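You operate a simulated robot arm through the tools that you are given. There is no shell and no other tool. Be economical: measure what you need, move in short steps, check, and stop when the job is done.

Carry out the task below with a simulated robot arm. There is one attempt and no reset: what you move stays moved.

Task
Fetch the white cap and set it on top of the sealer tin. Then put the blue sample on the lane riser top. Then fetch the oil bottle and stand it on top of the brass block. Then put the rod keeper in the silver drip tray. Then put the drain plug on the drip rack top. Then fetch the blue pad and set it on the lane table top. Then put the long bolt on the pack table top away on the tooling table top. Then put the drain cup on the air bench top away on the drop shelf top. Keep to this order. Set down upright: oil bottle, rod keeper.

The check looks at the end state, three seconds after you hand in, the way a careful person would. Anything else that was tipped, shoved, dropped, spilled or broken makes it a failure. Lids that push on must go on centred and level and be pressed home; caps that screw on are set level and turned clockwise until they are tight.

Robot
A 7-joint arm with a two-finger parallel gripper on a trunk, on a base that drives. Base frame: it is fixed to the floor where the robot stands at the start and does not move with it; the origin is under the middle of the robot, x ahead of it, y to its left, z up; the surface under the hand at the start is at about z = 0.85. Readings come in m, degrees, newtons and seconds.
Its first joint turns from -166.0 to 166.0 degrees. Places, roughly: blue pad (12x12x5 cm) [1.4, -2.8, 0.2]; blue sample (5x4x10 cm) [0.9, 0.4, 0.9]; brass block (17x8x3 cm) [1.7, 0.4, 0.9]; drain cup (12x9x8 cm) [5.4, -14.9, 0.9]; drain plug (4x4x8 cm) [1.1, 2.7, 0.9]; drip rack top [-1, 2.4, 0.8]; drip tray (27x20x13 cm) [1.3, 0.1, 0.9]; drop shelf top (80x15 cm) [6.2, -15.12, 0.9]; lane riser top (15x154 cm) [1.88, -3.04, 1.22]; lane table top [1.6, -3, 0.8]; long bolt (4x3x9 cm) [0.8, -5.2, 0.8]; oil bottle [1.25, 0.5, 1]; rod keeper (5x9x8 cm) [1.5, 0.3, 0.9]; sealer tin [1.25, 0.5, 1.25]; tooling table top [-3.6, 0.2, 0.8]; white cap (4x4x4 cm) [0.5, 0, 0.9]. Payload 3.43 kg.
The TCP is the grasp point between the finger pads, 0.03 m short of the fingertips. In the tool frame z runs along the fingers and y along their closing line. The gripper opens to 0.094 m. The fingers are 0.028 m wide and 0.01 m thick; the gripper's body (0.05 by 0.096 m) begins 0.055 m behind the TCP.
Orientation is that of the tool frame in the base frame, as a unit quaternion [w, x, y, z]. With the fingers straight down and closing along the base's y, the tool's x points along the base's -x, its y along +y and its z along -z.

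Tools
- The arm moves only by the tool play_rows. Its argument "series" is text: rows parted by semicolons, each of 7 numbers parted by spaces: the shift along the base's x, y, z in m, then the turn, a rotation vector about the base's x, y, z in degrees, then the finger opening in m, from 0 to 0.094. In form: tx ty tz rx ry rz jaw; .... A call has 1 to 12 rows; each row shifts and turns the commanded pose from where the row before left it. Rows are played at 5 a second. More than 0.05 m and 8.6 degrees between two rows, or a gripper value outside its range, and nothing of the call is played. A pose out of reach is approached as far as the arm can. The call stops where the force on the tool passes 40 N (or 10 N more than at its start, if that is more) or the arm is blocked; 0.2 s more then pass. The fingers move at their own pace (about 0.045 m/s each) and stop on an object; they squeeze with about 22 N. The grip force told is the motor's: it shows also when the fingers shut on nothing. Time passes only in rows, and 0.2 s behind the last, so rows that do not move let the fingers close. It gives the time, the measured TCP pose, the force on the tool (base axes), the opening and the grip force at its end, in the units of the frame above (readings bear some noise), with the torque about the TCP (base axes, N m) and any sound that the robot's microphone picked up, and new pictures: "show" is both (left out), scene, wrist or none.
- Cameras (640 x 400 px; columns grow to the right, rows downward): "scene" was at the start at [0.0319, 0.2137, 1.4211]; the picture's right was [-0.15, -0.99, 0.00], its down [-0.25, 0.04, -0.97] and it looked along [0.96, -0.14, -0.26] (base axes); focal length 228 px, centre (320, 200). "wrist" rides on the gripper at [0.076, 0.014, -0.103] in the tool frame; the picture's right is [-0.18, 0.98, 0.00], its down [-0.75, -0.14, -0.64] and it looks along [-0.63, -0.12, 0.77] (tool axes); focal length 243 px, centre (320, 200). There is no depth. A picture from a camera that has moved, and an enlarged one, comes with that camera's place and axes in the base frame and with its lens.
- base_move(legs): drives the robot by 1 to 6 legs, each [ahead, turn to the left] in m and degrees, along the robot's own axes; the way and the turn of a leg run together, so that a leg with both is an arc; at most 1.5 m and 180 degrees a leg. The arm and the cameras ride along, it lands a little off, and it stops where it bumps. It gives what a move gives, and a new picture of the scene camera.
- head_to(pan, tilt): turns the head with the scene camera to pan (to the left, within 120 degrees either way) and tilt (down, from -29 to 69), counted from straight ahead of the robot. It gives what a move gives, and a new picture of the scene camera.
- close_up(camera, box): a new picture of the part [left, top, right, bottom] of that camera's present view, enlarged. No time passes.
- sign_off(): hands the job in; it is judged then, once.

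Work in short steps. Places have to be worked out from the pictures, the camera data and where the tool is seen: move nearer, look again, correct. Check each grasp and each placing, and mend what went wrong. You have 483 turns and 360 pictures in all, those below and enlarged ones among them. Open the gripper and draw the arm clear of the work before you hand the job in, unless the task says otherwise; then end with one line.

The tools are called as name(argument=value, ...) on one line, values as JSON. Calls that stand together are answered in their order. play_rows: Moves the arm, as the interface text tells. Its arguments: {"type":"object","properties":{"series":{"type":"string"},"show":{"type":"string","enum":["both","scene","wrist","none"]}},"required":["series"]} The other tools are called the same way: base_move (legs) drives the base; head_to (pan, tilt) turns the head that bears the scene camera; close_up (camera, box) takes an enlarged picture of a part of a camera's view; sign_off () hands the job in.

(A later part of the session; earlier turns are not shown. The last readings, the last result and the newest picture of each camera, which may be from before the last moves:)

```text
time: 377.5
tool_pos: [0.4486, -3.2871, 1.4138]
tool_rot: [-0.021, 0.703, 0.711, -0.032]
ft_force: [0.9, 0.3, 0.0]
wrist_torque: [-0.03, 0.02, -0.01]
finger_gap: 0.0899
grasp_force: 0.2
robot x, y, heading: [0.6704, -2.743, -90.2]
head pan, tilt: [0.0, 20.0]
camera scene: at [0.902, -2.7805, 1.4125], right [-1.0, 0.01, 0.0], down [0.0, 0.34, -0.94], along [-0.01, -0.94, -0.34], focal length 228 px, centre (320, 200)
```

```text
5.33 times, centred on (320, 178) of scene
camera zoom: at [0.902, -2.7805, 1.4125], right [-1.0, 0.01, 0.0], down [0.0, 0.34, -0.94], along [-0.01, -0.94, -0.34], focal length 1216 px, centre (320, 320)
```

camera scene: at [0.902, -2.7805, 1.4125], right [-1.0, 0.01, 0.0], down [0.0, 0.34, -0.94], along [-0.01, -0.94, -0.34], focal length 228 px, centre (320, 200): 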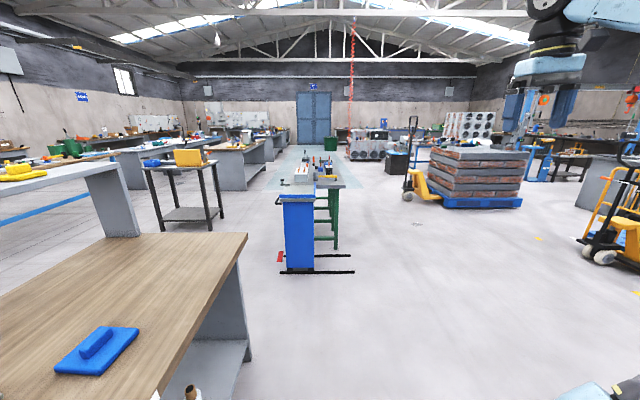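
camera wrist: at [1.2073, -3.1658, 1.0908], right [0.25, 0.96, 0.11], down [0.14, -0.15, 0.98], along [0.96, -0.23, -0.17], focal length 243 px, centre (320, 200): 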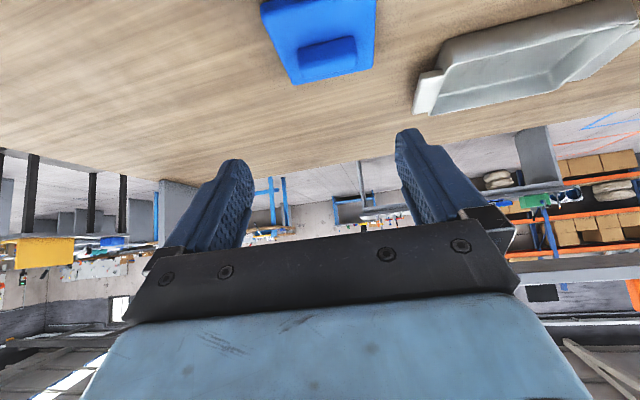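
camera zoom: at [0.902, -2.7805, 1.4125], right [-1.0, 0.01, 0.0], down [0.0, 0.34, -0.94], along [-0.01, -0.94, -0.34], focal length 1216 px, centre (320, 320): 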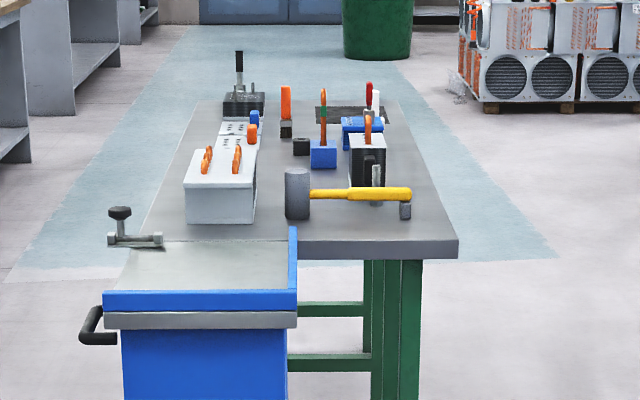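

The bolt stands at about (0.77, -5.17), near the table's west edge. I drive to its west side.

base_move(legs=[[0, -14], [1.2, 0], [1.25, 0]])

base_move(legs=[[0, 52]])

base_move(legs=[[0, 52]])

```text
time: 390.6
tool_pos: [-0.2721, -5.5877, 1.4144]
tool_rot: [-0.025, 0.783, 0.621, -0.029]
ft_force: [0.2, 0.7, 0.2]
wrist_torque: [0.01, 0.02, -0.01]
finger_gap: 0.09
grasp_force: 0.0
robot x, y, heading: [0.0655, -5.1169, -103.9]
head pan, tilt: [0.0, 20.0]
camera scene: at [0.287, -5.2021, 1.4125], right [-0.97, 0.24, 0.0], down [0.08, 0.33, -0.94], along [-0.23, -0.91, -0.34], focal length 228 px, centre (320, 200)
```

scene: 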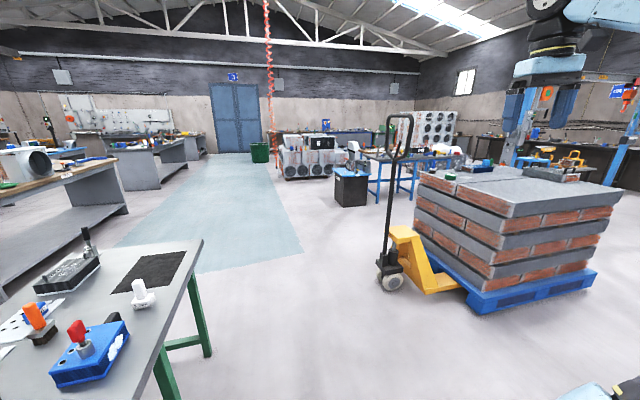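

```text
time: 393.6
tool_pos: [0.2306, -5.6732, 1.4148]
tool_rot: [-0.009, 0.432, 0.901, -0.038]
ft_force: [0.3, -0.1, 0.4]
wrist_torque: [0.02, 0.01, 0.0]
finger_gap: 0.0902
grasp_force: 0.0
robot x, y, heading: [0.0272, -5.1431, -52.2]
head pan, tilt: [0.0, 20.0]
camera scene: at [0.2314, -5.0264, 1.4125], right [-0.79, -0.61, 0.0], down [-0.21, 0.27, -0.94], along [0.58, -0.74, -0.34], focal length 228 px, centre (320, 200)
```

scene: 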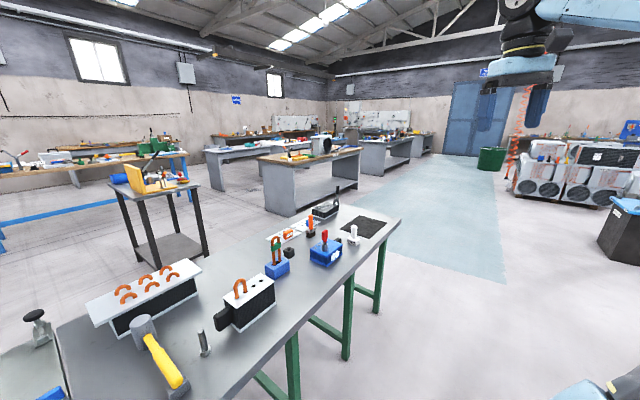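

```text
time: 396.6
tool_pos: [0.5691, -5.3087, 1.4145]
tool_rot: [0.007, -0.008, 0.999, -0.038]
ft_force: [0.8, -0.1, 0.0]
wrist_torque: [0.02, 0.05, 0.0]
finger_gap: 0.0901
grasp_force: 0.1
robot x, y, heading: [0.029, -5.1973, -0.8]
head pan, tilt: [0.0, 20.0]
camera scene: at [0.0634, -4.9646, 1.4126], right [-0.01, -1.0, 0.0], down [-0.34, 0.0, -0.94], along [0.94, -0.01, -0.34], focal length 228 px, centre (320, 200)
```

scene: 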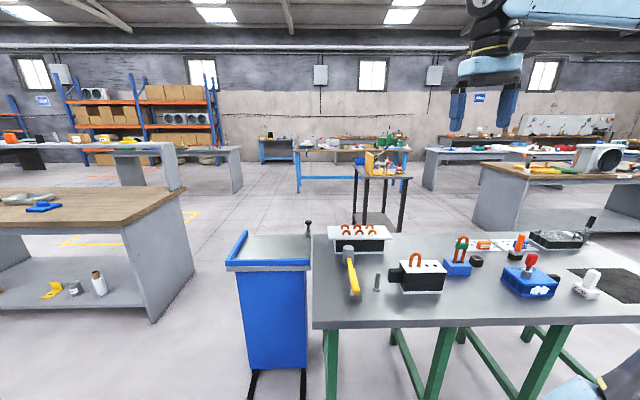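

The bolt stands at around (0.75, -5.19). Zoom in and view from the wrist.

close_up(camera="scene", box=[330, 240, 430, 310])

play_rows(series=".005 .02 -.04 0 0 0 .08;.005 .02 -.04 0 0 0 .08;.005 .02 -.04 0 0 0 .08;.005 .02 -.04 0 0 0 .08;.005 .02 -.04 0 0 0 .08;.005 0.01 -.04 0 0 0 .08;0 0 0 0 0 0 .08", show="wrist")

```text
5.71 times, centred on (380, 275) of scene
camera zoom: at [0.0634, -4.9646, 1.4126], right [-0.01, -1.0, 0.0], down [-0.34, 0.0, -0.94], along [0.94, -0.01, -0.34], focal length 1303 px, centre (-23, -229)
```

zoom: 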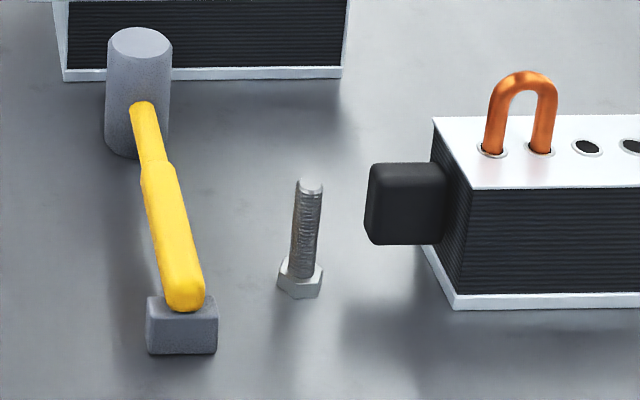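

```text
time: 398.2
tool_pos: [0.5992, -5.1963, 1.1766]
tool_rot: [0.008, -0.007, 0.999, -0.038]
ft_force: [-0.5, 1.2, -0.7]
wrist_torque: [0.0, -0.01, 0.02]
finger_gap: 0.0801
grasp_force: 0.1
robot x, y, heading: [0.0238, -5.1944, -0.5]
head pan, tilt: [0.0, 20.0]
camera wrist: at [0.5206, -5.1758, 1.276], right [0.17, 0.98, -0.07], down [0.75, -0.08, 0.66], along [0.64, -0.17, -0.75], focal length 243 px, centre (320, 200)
```

wrist: 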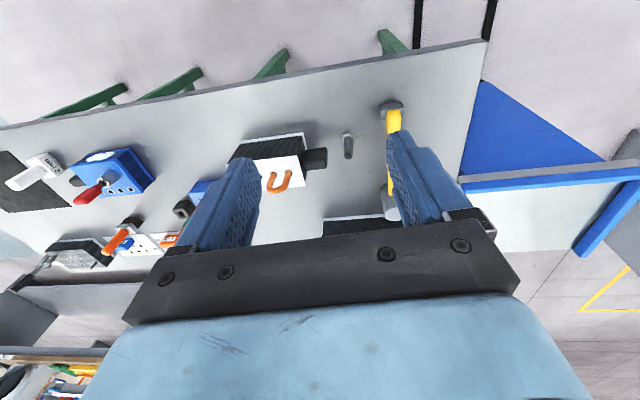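

Bolt at (0.750, -5.194). The tool has a 4° sideways tilt; I correct it while moving above the bolt.

play_rows(series=".0302 .0004 -.0354 .88 .18 0 .07;.0302 .0004 -.0354 .88 .18 0 .07;.0302 .0004 -.0354 .88 .18 0 .06;.0302 .0004 -.0354 .88 .18 0 .06;.0302 .0004 -.0354 .88 .18 0 .06;0 0 0 0 0 0 .06", show="wrist")

close_up(camera="scene", box=[330, 220, 430, 310])

```text
time: 399.6
tool_pos: [0.7506, -5.1947, 0.9992]
tool_rot: [-0.001, -0.007, 1.0, 0.0]
ft_force: [-0.8, -0.3, -0.3]
wrist_torque: [0.0, -0.03, 0.0]
finger_gap: 0.0597
grasp_force: 0.0
robot x, y, heading: [0.0283, -5.1994, -0.7]
head pan, tilt: [0.0, 20.0]
camera wrist: at [0.674, -5.1822, 1.102], right [0.17, 0.99, 0.0], down [0.76, -0.13, 0.64], along [0.63, -0.11, -0.77], focal length 243 px, centre (320, 200)
```

wrist: 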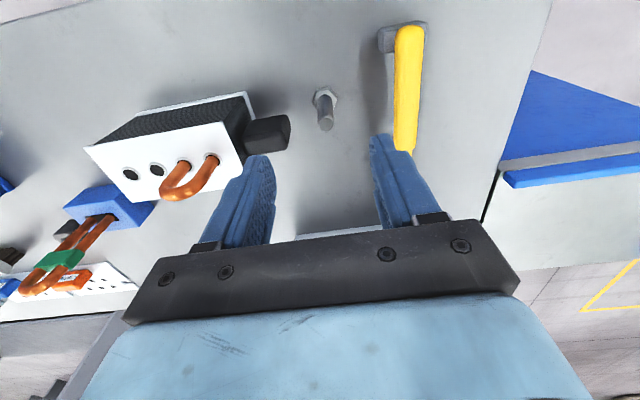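

```text
4.44 times, centred on (380, 265) of scene
camera zoom: at [0.063, -4.9646, 1.4125], right [-0.01, -1.0, 0.0], down [-0.34, 0.0, -0.94], along [0.94, -0.01, -0.34], focal length 1013 px, centre (53, -89)
```

zoom: 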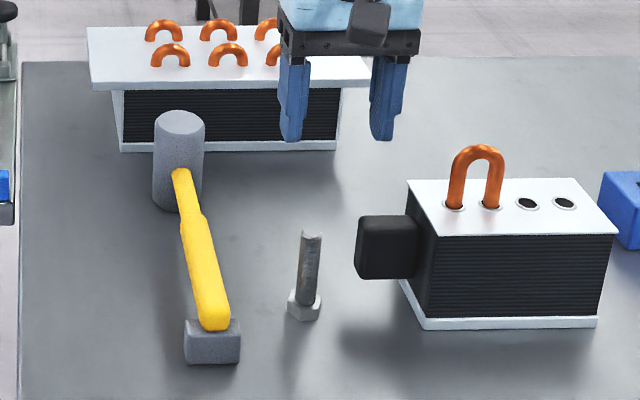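

Refined bolt (0.760, -5.193); a black knob is only ~37 mm to one side, so I narrow the jaw to 44 mm and descend.

play_rows(series=".009 .002 0 0 0 0 .044;0 0 0 0 0 0 .044;0 0 -.045 0 0 0 .044;0 0 -.03 0 0 0 .044;0 0 0 0 0 0 .044", show="wrist")

close_up(camera="scene", box=[340, 230, 420, 300])

```text
time: 400.8
tool_pos: [0.7599, -5.1928, 0.9236]
tool_rot: [0.0, -0.008, 1.0, 0.001]
ft_force: [0.2, -0.1, -0.3]
wrist_torque: [0.01, 0.02, -0.02]
finger_gap: 0.044
grasp_force: 0.1
robot x, y, heading: [0.0292, -5.2029, -0.6]
head pan, tilt: [0.0, 20.0]
camera wrist: at [0.6827, -5.18, 1.0265], right [0.17, 0.99, 0.0], down [0.76, -0.13, 0.64], along [0.63, -0.11, -0.77], focal length 243 px, centre (320, 200)
```

wrist: 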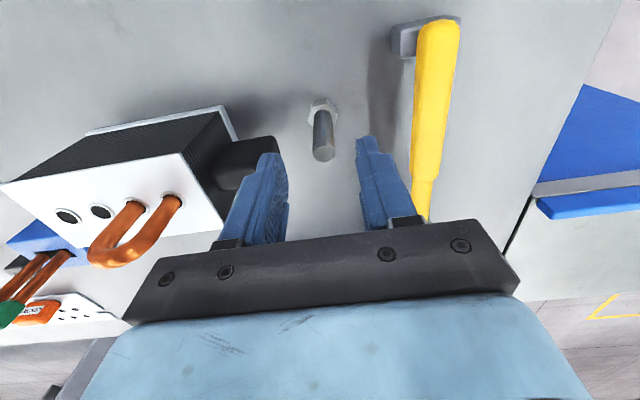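

```text
5.71 times, centred on (380, 265) of scene
camera zoom: at [0.0629, -4.9646, 1.4125], right [-0.01, -1.0, 0.0], down [-0.34, 0.0, -0.94], along [0.94, -0.01, -0.34], focal length 1303 px, centre (-23, -171)
```

zoom: 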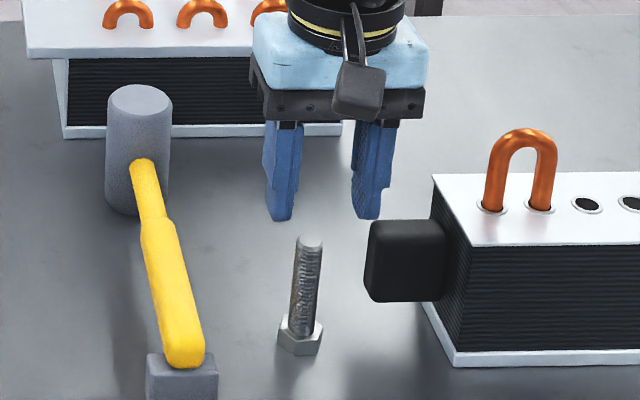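

Narrow to 36 mm for more clearance to the knob and continue down, then close.

play_rows(series="-.001 .0015 0 0 0 0 .036;0 0 0 0 0 0 .036;0 0 -.03 0 0 0 .036;0 0 -.028 0 0 0 .036;0 0 0 0 0 0 .036;0 0 0 0 0 0 .02;0 0 0 0 0 0 .005;0 0 0 0 0 0 .005", show="wrist")

close_up(camera="scene", box=[340, 230, 420, 300])

```text
time: 402.6
tool_pos: [0.7584, -5.1925, 0.8655]
tool_rot: [-0.001, -0.008, 1.0, 0.001]
ft_force: [-0.3, 0.5, -0.2]
wrist_torque: [0.0, 0.02, -0.03]
finger_gap: 0.0051
grasp_force: 0.1
robot x, y, heading: [0.0265, -5.1965, -0.7]
head pan, tilt: [0.0, 20.0]
camera wrist: at [0.6817, -5.1791, 0.968], right [0.17, 0.99, 0.0], down [0.76, -0.13, 0.64], along [0.63, -0.11, -0.77], focal length 243 px, centre (320, 200)
```

wrist: 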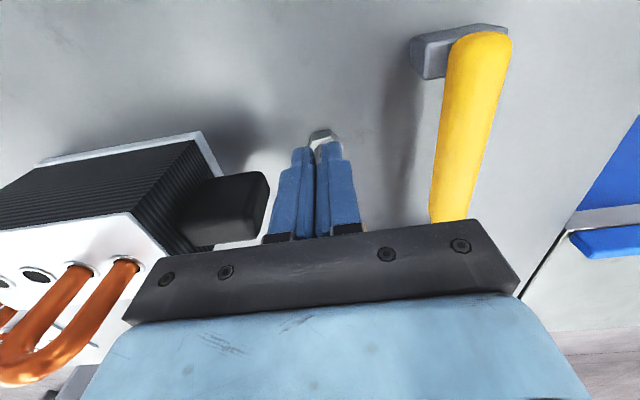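

```text
5.71 times, centred on (380, 265) of scene
camera zoom: at [0.0629, -4.9646, 1.4125], right [-0.01, -1.0, 0.0], down [-0.34, 0.0, -0.94], along [0.94, -0.01, -0.34], focal length 1303 px, centre (-23, -171)
```

zoom: 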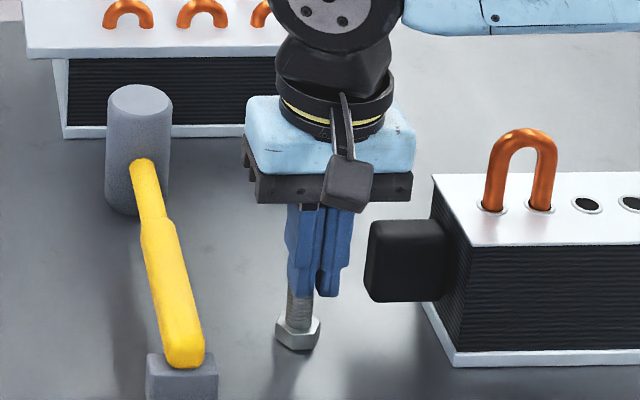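

The jaws closed on nothing: the bolt is evidently ~2–3 cm farther (+x) than estimated. I reopen and look again.

play_rows(series="-.005 0 0 0 0 0 .036;0 0 0 0 0 0 .036;0 0 0 0 0 0 .036", show="wrist")

close_up(camera="wrist", box=[240, 90, 400, 220])

close_up(camera="scene", box=[350, 240, 410, 300])

```text
time: 403.4
tool_pos: [0.7541, -5.1934, 0.865]
tool_rot: [0.0, -0.008, 1.0, 0.001]
ft_force: [-0.2, 0.6, -0.6]
wrist_torque: [0.01, -0.03, 0.01]
finger_gap: 0.036
grasp_force: 0.0
robot x, y, heading: [0.0253, -5.1984, -0.7]
head pan, tilt: [0.0, 20.0]
camera wrist: at [0.6764, -5.1792, 0.968], right [0.17, 0.99, 0.0], down [0.76, -0.13, 0.64], along [0.63, -0.11, -0.77], focal length 243 px, centre (320, 200)
```

wrist: 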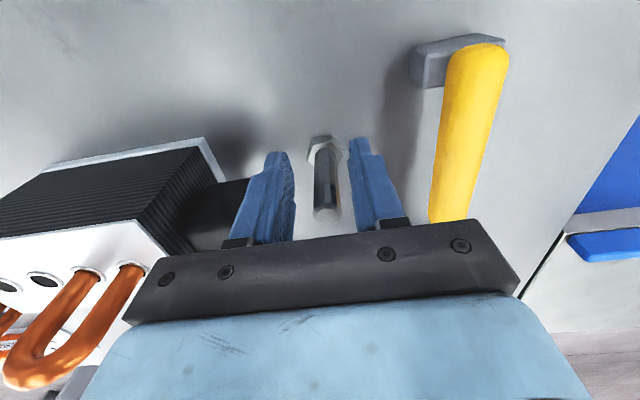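

```text
3.08 times, centred on (320, 155) of wrist
camera zoom: at [0.6764, -5.1792, 0.968], right [0.17, 0.99, 0.0], down [0.76, -0.13, 0.64], along [0.63, -0.11, -0.77], focal length 746 px, centre (320, 338)
```

zoom: 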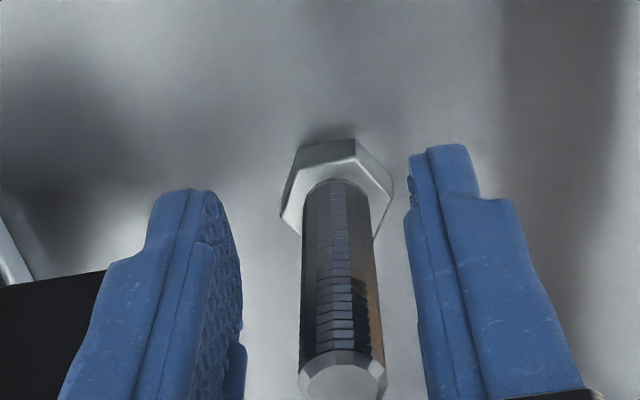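

```text
6.67 times, centred on (380, 270) of scene
camera zoom: at [0.063, -4.9646, 1.4125], right [-0.01, -1.0, 0.0], down [-0.34, 0.0, -0.94], along [0.94, -0.01, -0.34], focal length 1520 px, centre (-80, -267)
```

zoom: 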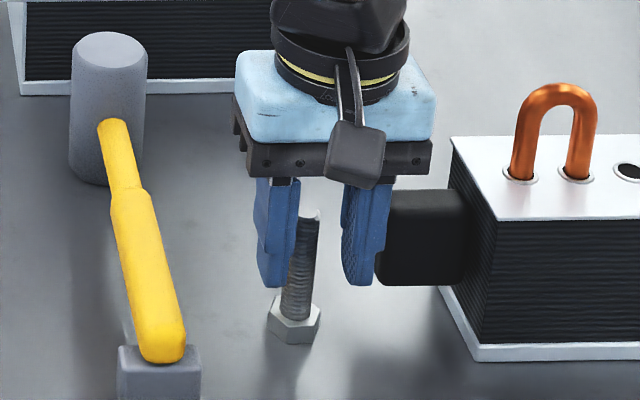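

Better solution: bolt at (0.785, -5.193), table z ≈ 0.76. Slide +x so the bolt is between the pads, then lower 4 cm and close.

play_rows(series=".016 0 0 0 0 0 .04;.015 0 0 0 0 0 .04;0 0 -.02 0 0 0 .04;0 0 -.018 0 0 0 .04;0 0 0 0 0 0 .04", show="wrist")

close_up(camera="scene", box=[350, 240, 410, 300])

```text
time: 404.6
tool_pos: [0.7832, -5.1927, 0.8269]
tool_rot: [0.0, -0.008, 1.0, 0.001]
ft_force: [0.3, -0.6, 0.2]
wrist_torque: [-0.03, 0.01, 0.0]
finger_gap: 0.0399
grasp_force: 0.0
robot x, y, heading: [0.028, -5.2005, -1.0]
head pan, tilt: [0.0, 20.0]
camera wrist: at [0.7076, -5.1795, 0.9294], right [0.17, 0.99, 0.0], down [0.76, -0.13, 0.64], along [0.63, -0.11, -0.77], focal length 243 px, centre (320, 200)
```

wrist: 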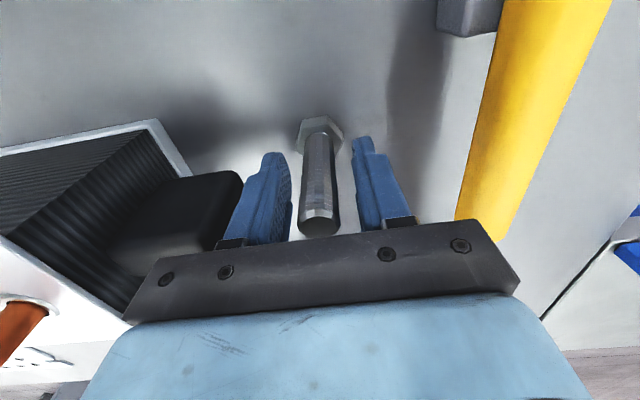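

```text
6.67 times, centred on (380, 270) of scene
camera zoom: at [0.063, -4.9646, 1.4125], right [-0.01, -1.0, 0.0], down [-0.34, 0.0, -0.94], along [0.94, -0.01, -0.34], focal length 1520 px, centre (-80, -267)
```

zoom: 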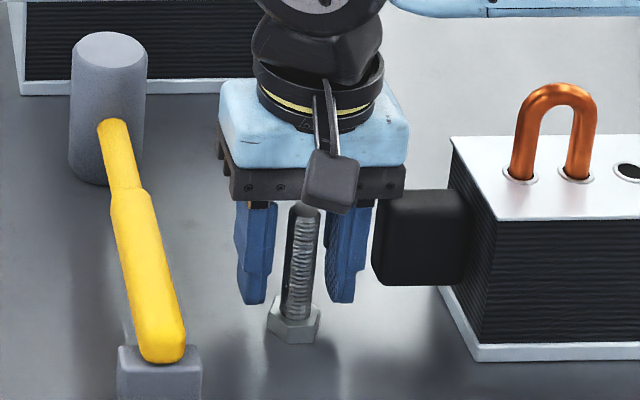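

The bolt is now between the pads. Close.

play_rows(series="0 0 0 0 0 0 .02;0 0 0 0 0 0 .005;0 0 0 0 0 0 .005;0 0 0 0 0 0 .005", show="wrist")

```text
time: 405.6
tool_pos: [0.7838, -5.1934, 0.8259]
tool_rot: [-0.001, -0.008, 1.0, 0.001]
ft_force: [-0.2, -0.4, 0.0]
wrist_torque: [-0.02, 0.02, 0.0]
finger_gap: 0.0175
grasp_force: 22.4
robot x, y, heading: [0.0256, -5.202, -0.7]
head pan, tilt: [0.0, 20.0]
camera wrist: at [0.7076, -5.1795, 0.9296], right [0.17, 0.99, 0.0], down [0.76, -0.13, 0.64], along [0.63, -0.11, -0.77], focal length 243 px, centre (320, 200)
```

wrist: 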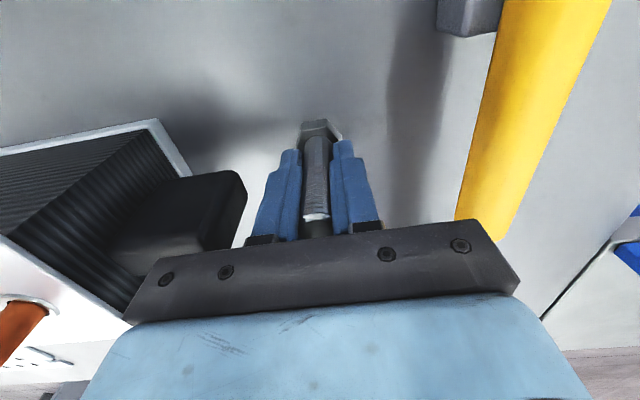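

Gripped (17.5 mm). Lift straight up to travel height.

play_rows(series="0 0 .02 0 0 0 .005;0 0 .05 0 0 0 .005;0 0 .05 0 0 0 .005;0 0 .05 0 0 0 .005;0 0 .05 0 0 0 .005;0 0 .05 0 0 0 .005;-.01 0 .045 0 0 0 .005;-.01 0 .045 0 0 0 .005;-.01 0 .045 0 0 0 .005;-.02 0 .045 0 0 0 .005;-.02 0 .045 0 0 0 .005;-.02 0 .045 0 0 0 .005", show="both")

```text
time: 408.2
tool_pos: [0.6952, -5.1918, 1.3673]
tool_rot: [0.0, -0.008, 1.0, 0.001]
ft_force: [0.9, -0.4, -1.8]
wrist_torque: [0.04, 0.03, 0.02]
finger_gap: 0.0175
grasp_force: 21.8
robot x, y, heading: [0.026, -5.1989, -0.8]
head pan, tilt: [0.0, 20.0]
camera scene: at [0.0634, -4.9648, 1.4125], right [-0.01, -1.0, 0.0], down [-0.34, 0.0, -0.94], along [0.94, -0.01, -0.34], focal length 228 px, centre (320, 200)
camera wrist: at [0.6184, -5.1791, 1.4702], right [0.17, 0.99, 0.0], down [0.76, -0.13, 0.64], along [0.63, -0.11, -0.77], focal length 243 px, centre (320, 200)
```

scene: 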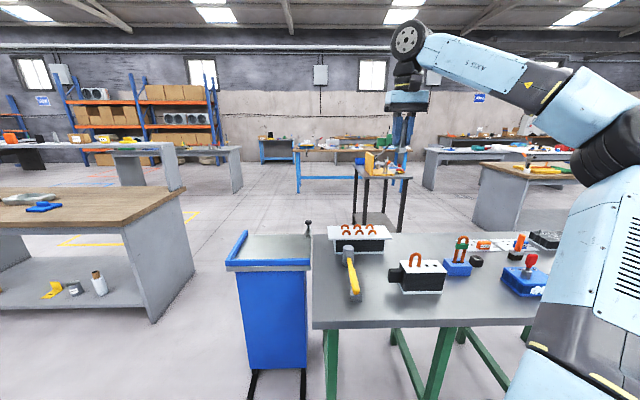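
wrist: 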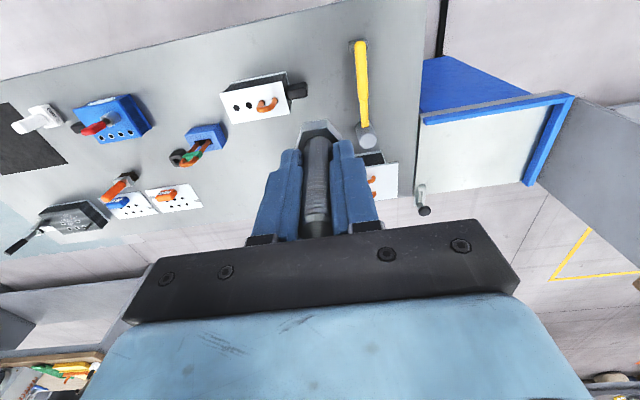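

Bolt held upright. Now the tooling table at (-3.6, 0.2): route west around the blue pallet. First turn toward (-1.55, -3.3).

base_move(legs=[[0, 50]])

base_move(legs=[[0, 50]])

base_move(legs=[[0, 31]])

```text
time: 411.1
tool_pos: [0.4526, -4.6851, 1.3676]
tool_rot: [-0.001, -0.428, 0.904, 0.001]
ft_force: [-0.4, 0.2, -1.9]
wrist_torque: [0.01, 0.0, 0.07]
finger_gap: 0.0176
grasp_force: 21.8
robot x, y, heading: [0.0751, -5.2403, 48.6]
head pan, tilt: [0.0, 20.0]
camera scene: at [-0.0822, -5.0581, 1.4125], right [0.75, -0.66, 0.0], down [-0.23, -0.26, -0.94], along [0.62, 0.71, -0.34], focal length 228 px, centre (320, 200)
```

scene: 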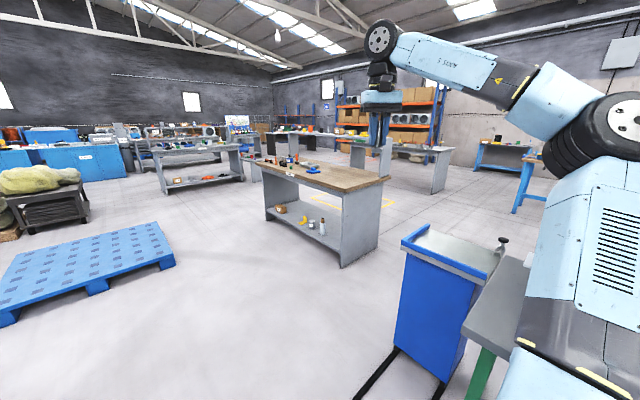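

```text
time: 414.0
tool_pos: [-0.0955, -4.5928, 1.3695]
tool_rot: [-0.002, 0.763, -0.646, -0.001]
ft_force: [0.0, -0.3, -2.5]
wrist_torque: [0.03, 0.04, -0.02]
finger_gap: 0.0173
grasp_force: 22.0
robot x, y, heading: [0.1378, -5.2376, 96.5]
head pan, tilt: [0.0, 20.0]
stopped in leg 1: the robot was blocked; the commanded pose is now the measured one
camera scene: at [-0.1026, -5.2268, 1.4125], right [0.99, 0.12, 0.0], down [0.04, -0.34, -0.94], along [-0.11, 0.93, -0.34], focal length 228 px, centre (320, 200)
```

scene: 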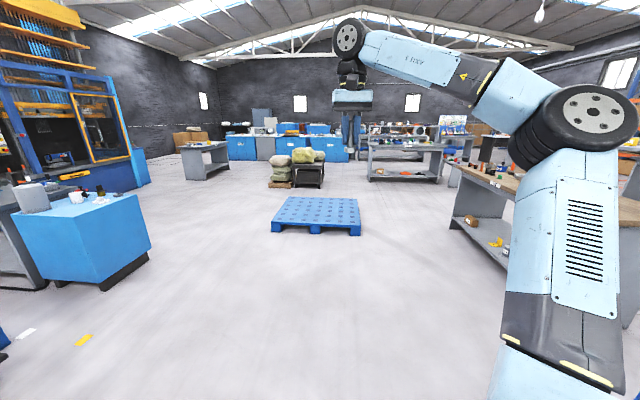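

```text
time: 416.1
tool_pos: [-0.3905, -4.8002, 1.3692]
tool_rot: [-0.001, 0.907, -0.42, -0.002]
ft_force: [1.3, -0.8, -2.2]
wrist_torque: [0.03, 0.04, -0.01]
finger_gap: 0.0172
grasp_force: 22.0
robot x, y, heading: [0.1706, -5.2116, 127.3]
head pan, tilt: [0.0, 20.0]
camera scene: at [-0.0409, -5.3261, 1.4125], right [0.79, 0.61, 0.0], down [0.21, -0.27, -0.94], along [-0.57, 0.75, -0.34], focal length 228 px, centre (320, 200)
```

scene: 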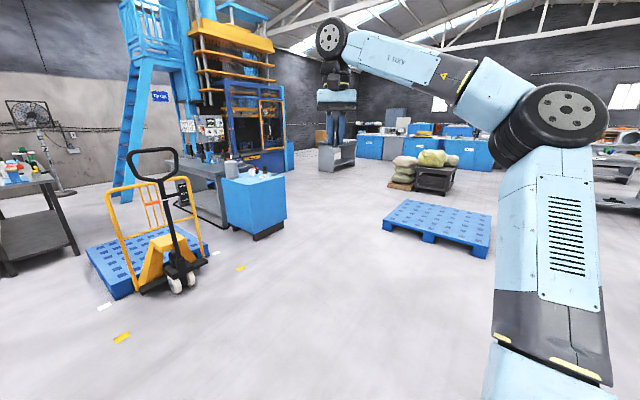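

The way is open between the blue cabinet and the blue pallet. Drive to (-1.55, -3.3), then turn to ~109°.

base_move(legs=[[0, 4.5], [1.3, 0], [1.25, 0], [0, -23]])

```text
time: 430.6
tool_pos: [-1.9291, -2.7324, 1.3709]
tool_rot: [-0.002, 0.827, -0.562, -0.001]
ft_force: [-0.8, 0.1, -2.1]
wrist_torque: [0.01, -0.02, 0.01]
finger_gap: 0.0176
grasp_force: 22.5
robot x, y, heading: [-1.5575, -3.3113, 108.8]
head pan, tilt: [0.0, 20.0]
camera scene: at [-1.7924, -3.351, 1.4125], right [0.95, 0.32, 0.0], down [0.11, -0.32, -0.94], along [-0.3, 0.89, -0.34], focal length 228 px, centre (320, 200)
```

scene: 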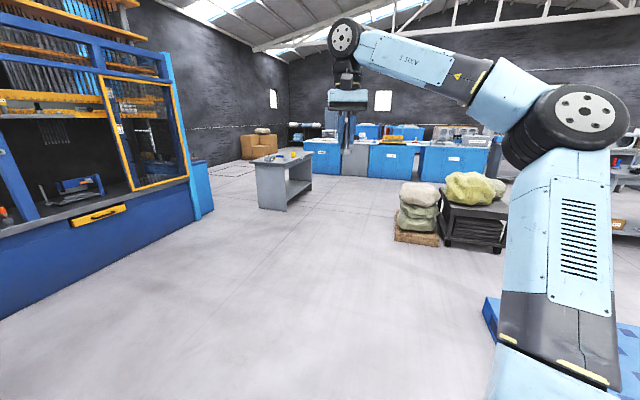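

Clear path; drive ahead 3.5 m toward the tooling table.

base_move(legs=[[1.3, 0], [1.3, 0], [0.95, 0]])

base_move(legs=[[0, 36]])

base_move(legs=[[0, 36]])

```text
time: 448.1
tool_pos: [-3.053, 0.6517, 1.3717]
tool_rot: [-0.001, 0.825, -0.566, -0.002]
ft_force: [0.3, 0.3, -1.4]
wrist_torque: [0.02, 0.03, -0.02]
finger_gap: 0.0166
grasp_force: 22.0
robot x, y, heading: [-2.6836, 0.0744, 108.6]
head pan, tilt: [0.0, 20.0]
camera scene: at [-2.9192, 0.032, 1.4125], right [0.95, 0.32, 0.0], down [0.11, -0.33, -0.94], along [-0.3, 0.89, -0.34], focal length 228 px, centre (320, 200)
```

scene: 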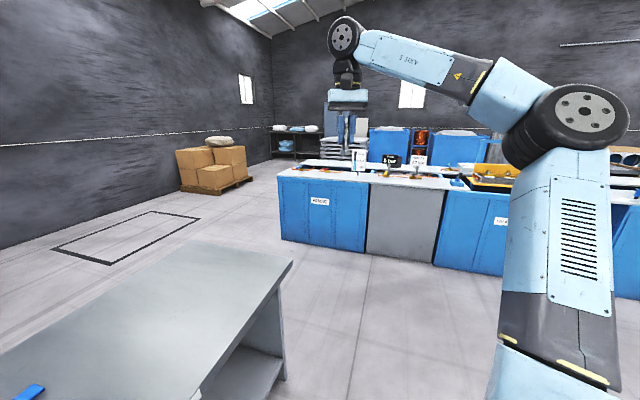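

```text
time: 450.5
tool_pos: [-3.3246, 0.3242, 1.3705]
tool_rot: [0.0, 0.96, -0.282, -0.002]
ft_force: [0.5, -0.2, -1.5]
wrist_torque: [0.0, 0.01, -0.02]
finger_gap: 0.0167
grasp_force: 22.2
robot x, y, heading: [-2.659, 0.1097, 144.6]
head pan, tilt: [0.0, 20.0]
camera scene: at [-2.824, -0.0594, 1.4125], right [0.58, 0.81, 0.0], down [0.28, -0.2, -0.94], along [-0.76, 0.55, -0.34], focal length 228 px, centre (320, 200)
```

scene: 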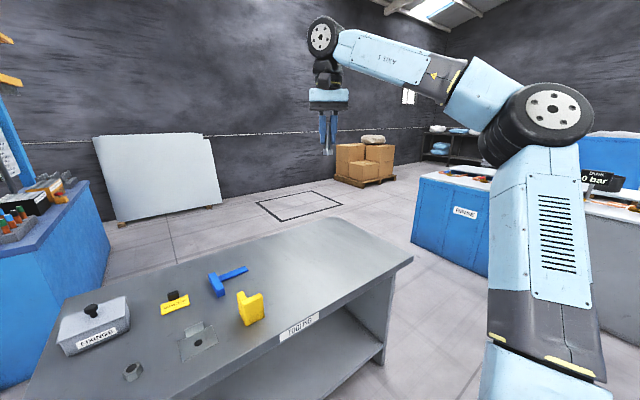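

```text
time: 453.1
tool_pos: [-3.3227, -0.107, 1.3746]
tool_rot: [-0.002, 1.0, 0.027, -0.004]
ft_force: [2.0, 0.4, -0.7]
wrist_torque: [-0.07, 0.13, 0.01]
finger_gap: 0.0167
grasp_force: 22.5
robot x, y, heading: [-2.6576, 0.1599, 179.8]
head pan, tilt: [0.0, 20.0]
stopped in leg 1: the robot was blocked; the commanded pose is now the measured one
camera scene: at [-2.6965, -0.0756, 1.4125], right [0.0, 1.0, 0.0], down [0.34, 0.0, -0.94], along [-0.94, 0.0, -0.34], focal length 228 px, centre (320, 200)
```

scene: 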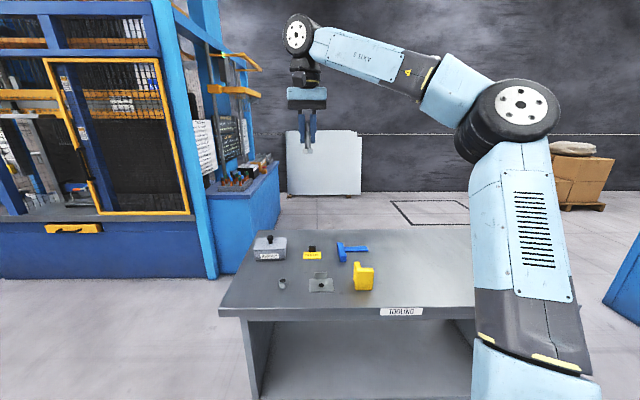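

Arrived in front of the TOOLING table; its right part is free. Drive 0.12 m closer and move the bolt over about (-3.5, 0.35).

base_move(legs=[[0.12, 0]])

play_rows(series="-.006 .046 -.01 0 0 0 .005;-.006 .046 -.01 0 0 0 .005;-.006 .046 -.01 0 0 0 .005;-.006 .046 -.01 0 0 0 .005;-.006 .046 -.01 0 0 0 .005;-.006 .046 -.01 0 0 0 .005;-.006 .046 -.01 0 0 0 .005;-.006 .046 -.01 0 0 0 .005;-.006 .046 -.01 0 0 0 .005;-.006 .046 -.01 0 0 0 .005", show="both")

```text
time: 454.3
tool_pos: [-3.4447, -0.1082, 1.3719]
tool_rot: [0.0, 1.0, 0.028, -0.001]
ft_force: [0.7, 0.0, -1.8]
wrist_torque: [0.01, 0.0, -0.01]
finger_gap: 0.0164
grasp_force: 21.9
robot x, y, heading: [-2.7791, 0.1614, 179.8]
head pan, tilt: [0.0, 20.0]
camera scene: at [-2.8174, -0.0752, 1.4125], right [0.0, 1.0, 0.0], down [0.34, 0.0, -0.94], along [-0.94, 0.0, -0.34], focal length 228 px, centre (320, 200)
```

scene: 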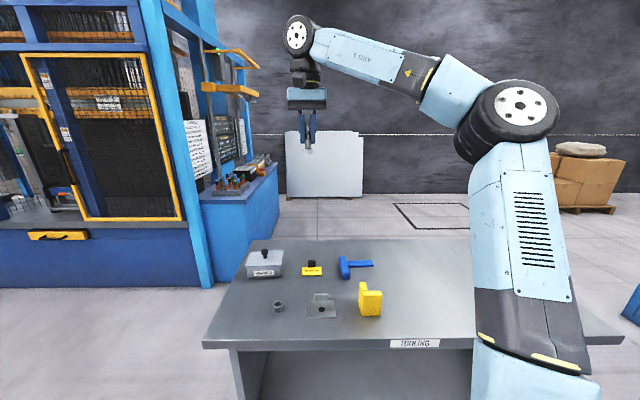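

```text
time: 456.5
tool_pos: [-3.5037, 0.3516, 1.2741]
tool_rot: [0.001, 1.0, 0.028, -0.003]
ft_force: [0.3, -1.5, -1.6]
wrist_torque: [0.02, 0.01, 0.02]
finger_gap: 0.0164
grasp_force: 21.9
robot x, y, heading: [-2.7805, 0.161, 180.1]
head pan, tilt: [0.0, 20.0]
camera scene: at [-2.8176, -0.0756, 1.4124], right [0.0, 1.0, 0.0], down [0.34, 0.0, -0.94], along [-0.94, 0.0, -0.34], focal length 228 px, centre (320, 200)
camera wrist: at [-3.427, 0.3422, 1.376], right [-0.13, -0.99, 0.0], down [-0.76, 0.1, 0.65], along [-0.64, 0.08, -0.76], focal length 243 px, centre (320, 200)
```

scene: 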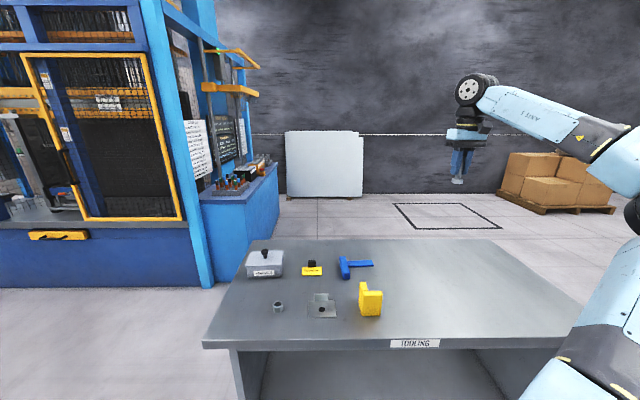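
wrist: 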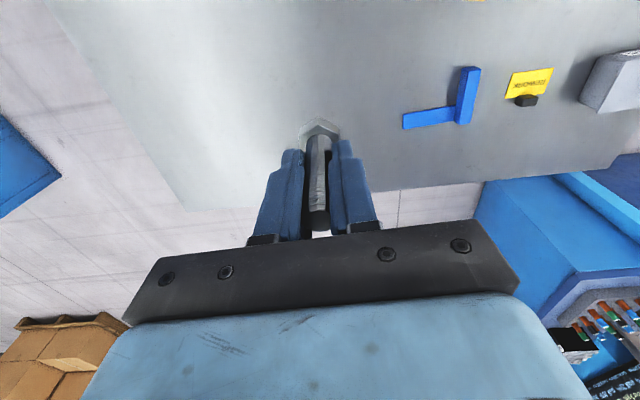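

Spot is free. Descend to near the surface.

play_rows(series="0 0 -.048 0 0 0 .005;0 0 -.048 0 0 0 .005;0 0 -.048 0 0 0 .005;0 0 -.048 0 0 0 .005;0 0 -.048 0 0 0 .005;0 0 -.048 0 0 0 .005;0 0 -.03 0 0 0 .005;0 0 -.02 0 0 0 .005;0 0 0 0 0 0 .005", show="wrist")

close_up(camera="scene", box=[390, 220, 480, 310])

```text
time: 458.5
tool_pos: [-3.5048, 0.3532, 0.9349]
tool_rot: [0.001, 1.0, 0.028, -0.001]
ft_force: [1.3, 0.9, -0.9]
wrist_torque: [0.01, 0.03, 0.04]
finger_gap: 0.0166
grasp_force: 22.0
robot x, y, heading: [-2.7805, 0.1624, 179.6]
head pan, tilt: [0.0, 20.0]
camera wrist: at [-3.4268, 0.3436, 1.0377], right [-0.13, -0.99, 0.0], down [-0.76, 0.1, 0.65], along [-0.64, 0.08, -0.76], focal length 243 px, centre (320, 200)
```

wrist: 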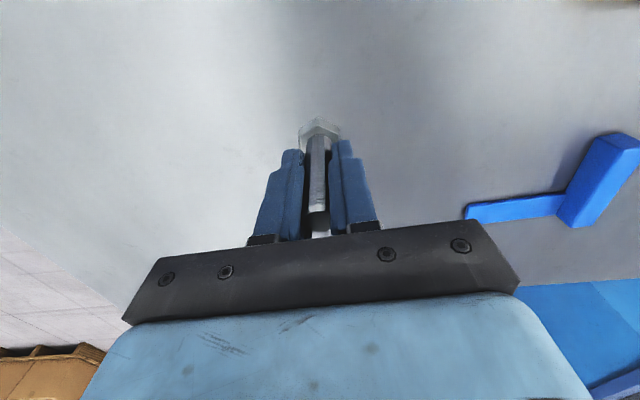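

```text
4.44 times, centred on (435, 265) of scene
camera zoom: at [-2.8175, -0.075, 1.4125], right [0.0, 1.0, 0.0], down [0.34, 0.0, -0.94], along [-0.94, 0.0, -0.34], focal length 1013 px, centre (-191, -89)
```

zoom: 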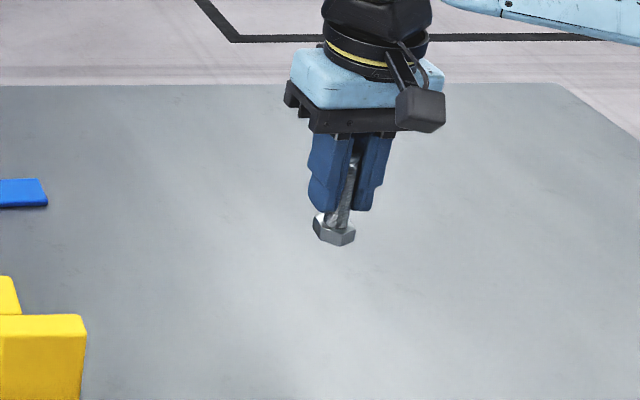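

Lower gently to contact.

play_rows(series="0 0 -.02 0 0 0 .005;0 0 -.015 0 0 0 .005;0 0 -.008 0 0 0 .005;0 0 -.005 0 0 0 .005;0 0 -.004 0 0 0 .005;0 0 -.003 0 0 0 .005", show="none")

```text
time: 459.9
tool_pos: [-3.5037, 0.3533, 0.8802]
tool_rot: [0.0, 1.0, 0.028, -0.002]
ft_force: [0.0, -0.7, -1.2]
wrist_torque: [-0.03, 0.05, 0.01]
finger_gap: 0.0164
grasp_force: 22.1
robot x, y, heading: [-2.7842, 0.1609, 180.0]
head pan, tilt: [0.0, 20.0]
```

play_rows(series="0 0 -.004 0 0 0 .005;0 0 -.004 0 0 0 .005;0 0 -.003 0 0 0 .005;0 0 -.003 0 0 0 .005;0 0 -.003 0 0 0 .005", show="none")

close_up(camera="scene", box=[400, 240, 470, 310])

```text
time: 461.1
tool_pos: [-3.5036, 0.3535, 0.865]
tool_rot: [0.0, 1.0, 0.029, -0.002]
ft_force: [0.1, 0.2, -1.6]
wrist_torque: [0.03, 0.02, 0.0]
finger_gap: 0.0165
grasp_force: 22.1
robot x, y, heading: [-2.7831, 0.1558, 180.1]
head pan, tilt: [0.0, 20.0]
```

```text
5.71 times, centred on (435, 275) of scene
camera zoom: at [-2.8175, -0.075, 1.4125], right [0.0, 1.0, 0.0], down [0.34, 0.0, -0.94], along [-0.94, 0.0, -0.34], focal length 1303 px, centre (-337, -229)
```

zoom: 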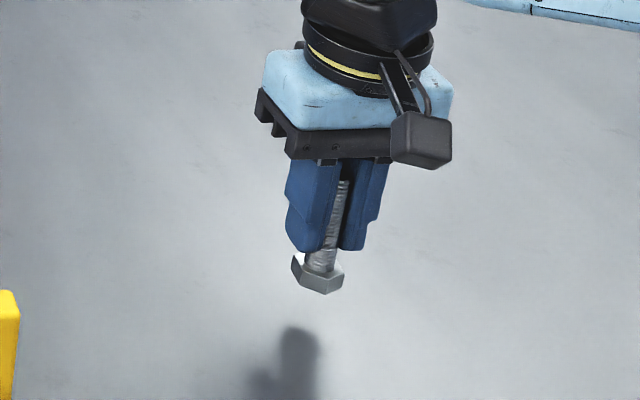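

The bolt is vertical with its head at z ≈ 0.804, not yet touching. Continue.

play_rows(series="0 0 -.005 0 0 0 .005;0 0 -.005 0 0 0 .005;0 0 -.004 0 0 0 .005;0 0 -.004 0 0 0 .005;0 0 -.003 0 0 0 .005", show="none")

play_rows(series="0 0 -.004 0 0 0 .005;0 0 -.004 0 0 0 .005;0 0 -.003 0 0 0 .005;0 0 -.003 0 0 0 .005;0 0 -.003 0 0 0 .005", show="none")

close_up(camera="scene", box=[400, 240, 470, 310])

```text
time: 462.3
tool_pos: [-3.5039, 0.3517, 0.8427]
tool_rot: [0.0, 1.0, 0.028, -0.003]
ft_force: [0.5, -1.7, -2.1]
wrist_torque: [0.01, 0.0, -0.01]
finger_gap: 0.0164
grasp_force: 22.0
robot x, y, heading: [-2.7801, 0.1595, 180.2]
head pan, tilt: [0.0, 20.0]
```

```text
time: 463.5
tool_pos: [-3.5048, 0.3526, 0.8263]
tool_rot: [0.0, 1.0, 0.029, -0.003]
ft_force: [0.7, -0.8, 14.4]
wrist_torque: [-0.09, -0.03, 0.02]
finger_gap: 0.0166
grasp_force: 21.9
robot x, y, heading: [-2.7796, 0.1629, 180.1]
head pan, tilt: [0.0, 20.0]
```

```text
5.71 times, centred on (435, 275) of scene
camera zoom: at [-2.8168, -0.0752, 1.4125], right [0.0, 1.0, 0.0], down [0.34, 0.0, -0.94], along [-0.94, 0.0, -0.34], focal length 1303 px, centre (-337, -229)
```

zoom: 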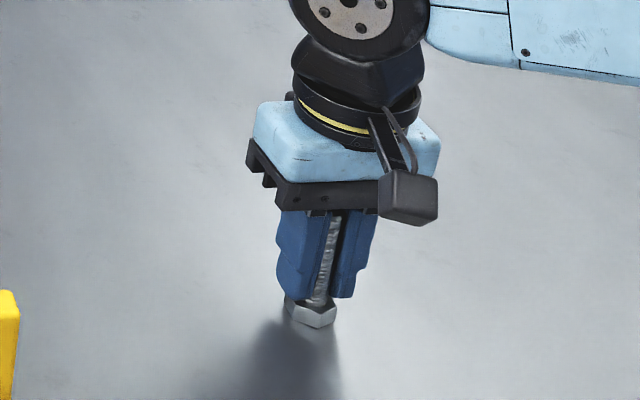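

Contact at the same TCP height as at pickup (0.826). Release and rise.

play_rows(series="0 0 .001 0 0 0 .02;0 0 0 0 0 0 .03;0 0 0 0 0 0 .04;0 0 0 0 0 0 .045;0 0 .03 0 0 0 .045;0 0 .045 0 0 0 .045;0 0 .045 0 0 0 .045;0 0 .045 0 0 0 .045;0 0 .045 0 0 0 .045", show="none")

close_up(camera="scene", box=[380, 220, 490, 310])

```text
time: 465.5
tool_pos: [-3.5055, 0.3533, 1.0369]
tool_rot: [0.0, 1.0, 0.029, -0.001]
ft_force: [0.2, 0.4, 0.3]
wrist_torque: [-0.01, 0.0, 0.0]
finger_gap: 0.0451
grasp_force: 0.0
robot x, y, heading: [-2.7826, 0.16, 179.8]
head pan, tilt: [0.0, 20.0]
```

```text
4.44 times, centred on (435, 265) of scene
camera zoom: at [-2.8177, -0.0749, 1.4126], right [0.0, 1.0, 0.0], down [0.34, 0.0, -0.94], along [-0.94, 0.0, -0.34], focal length 1013 px, centre (-191, -89)
```

zoom: 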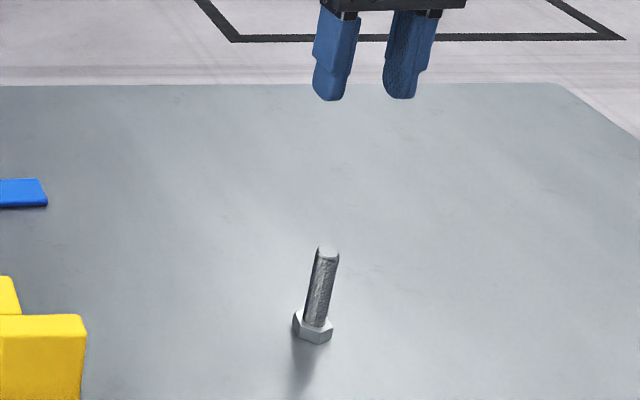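

Long bolt stands on the tooling table. Now stow the arm and make the long drive to the air bench at (5.4, -14.9).

play_rows(series="0 0 .045 0 0 0 .06;.022 -.021 .037 0 0 0 .06;.022 -.021 .037 0 0 0 .06;.022 -.021 .037 0 0 0 .06;.022 -.021 .037 0 0 0 .06;.022 -.021 .037 0 0 0 .06;.022 -.021 .037 0 0 0 .06;.022 -.021 .037 0 0 0 .06;.022 -.021 .037 0 0 0 .06", show="none")

base_move(legs=[[-0.4, 0], [0, 45]])

base_move(legs=[[0, 63]])

```text
time: 467.5
tool_pos: [-3.3282, 0.1834, 1.377]
tool_rot: [0.0, 1.0, 0.028, -0.002]
ft_force: [0.3, 0.6, 0.6]
wrist_torque: [-0.05, -0.02, 0.0]
finger_gap: 0.06
grasp_force: 0.1
robot x, y, heading: [-2.78, 0.157, 179.9]
head pan, tilt: [0.0, 20.0]
```

```text
time: 472.3
tool_pos: [-2.7864, -0.2095, 1.376]
tool_rot: [0.001, 0.913, 0.407, -0.003]
ft_force: [0.0, -0.4, -0.5]
wrist_torque: [-0.03, 0.04, -0.01]
finger_gap: 0.06
grasp_force: 0.0
robot x, y, heading: [-2.4143, 0.195, -135.4]
head pan, tilt: [0.0, 20.0]
camera scene: at [-2.2743, 0.0026, 1.4125], right [-0.7, 0.71, 0.0], down [0.24, 0.24, -0.94], along [-0.67, -0.66, -0.34], focal length 228 px, centre (320, 200)
```

scene: 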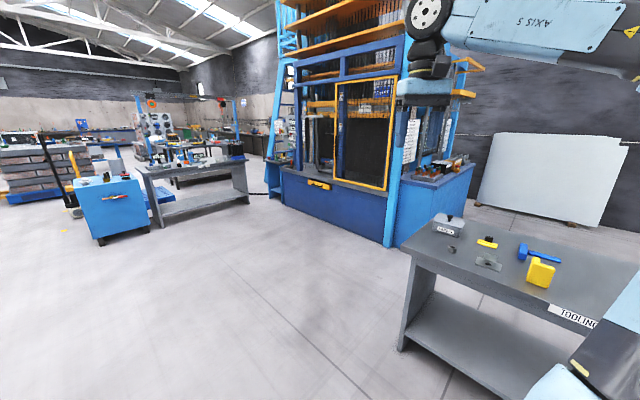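

```text
time: 475.8
tool_pos: [-2.2171, -0.31, 1.3782]
tool_rot: [0.002, 0.559, 0.829, -0.001]
ft_force: [0.1, -0.5, 0.6]
wrist_torque: [0.02, -0.03, -0.01]
finger_gap: 0.0598
grasp_force: 0.0
robot x, y, heading: [-2.4817, 0.1708, -72.0]
head pan, tilt: [0.0, 20.0]
camera scene: at [-2.2499, 0.2176, 1.4126], right [-0.95, -0.31, 0.0], down [-0.1, 0.33, -0.94], along [0.29, -0.89, -0.34], focal length 228 px, centre (320, 200)
```

scene: 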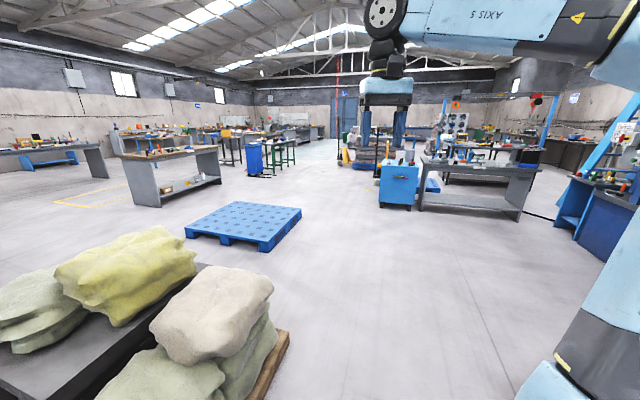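

Path clear: drive south-east in stages.

base_move(legs=[[0, -3], [1.25, 0], [1.25, 0], [1.1, 0], [0, 14]])

base_move(legs=[[1.5, 0], [1.5, 0]])

```text
time: 494.9
tool_pos: [-1.2507, -3.7364, 1.3764]
tool_rot: [0.002, 0.482, 0.876, -0.002]
ft_force: [-0.6, 0.1, 0.0]
wrist_torque: [0.02, 0.0, -0.02]
finger_gap: 0.06
grasp_force: 0.1
robot x, y, heading: [-1.6102, -3.3134, -61.7]
head pan, tilt: [0.0, 20.0]
camera scene: at [-1.3899, -3.231, 1.4125], right [-0.88, -0.47, 0.0], down [-0.16, 0.3, -0.94], along [0.44, -0.83, -0.34], focal length 228 px, centre (320, 200)
```

scene: 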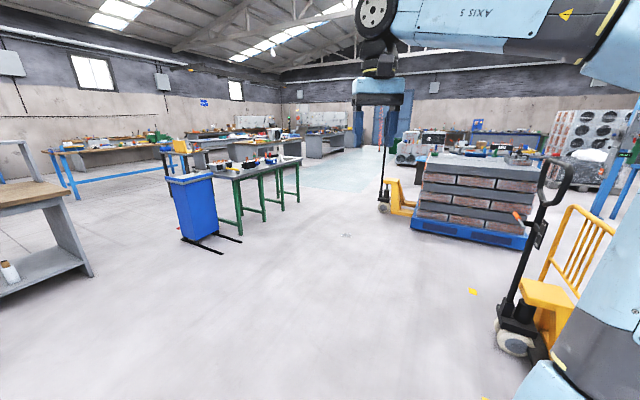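

```text
time: 509.7
tool_pos: [0.1767, -6.3972, 1.378]
tool_rot: [0.003, 0.481, 0.877, -0.002]
ft_force: [-0.5, 0.6, -0.4]
wrist_torque: [0.0, 0.03, 0.0]
finger_gap: 0.06
grasp_force: 0.0
robot x, y, heading: [-0.1806, -5.9764, -61.6]
head pan, tilt: [0.0, 20.0]
camera scene: at [0.0348, -5.8913, 1.4125], right [-0.88, -0.47, 0.0], down [-0.16, 0.3, -0.94], along [0.45, -0.83, -0.34], focal length 228 px, centre (320, 200)
```

scene: 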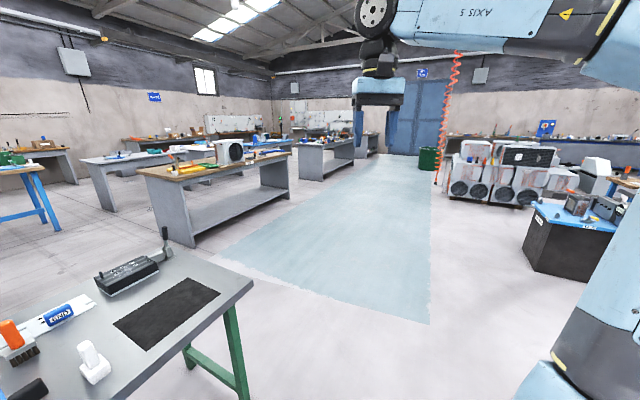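

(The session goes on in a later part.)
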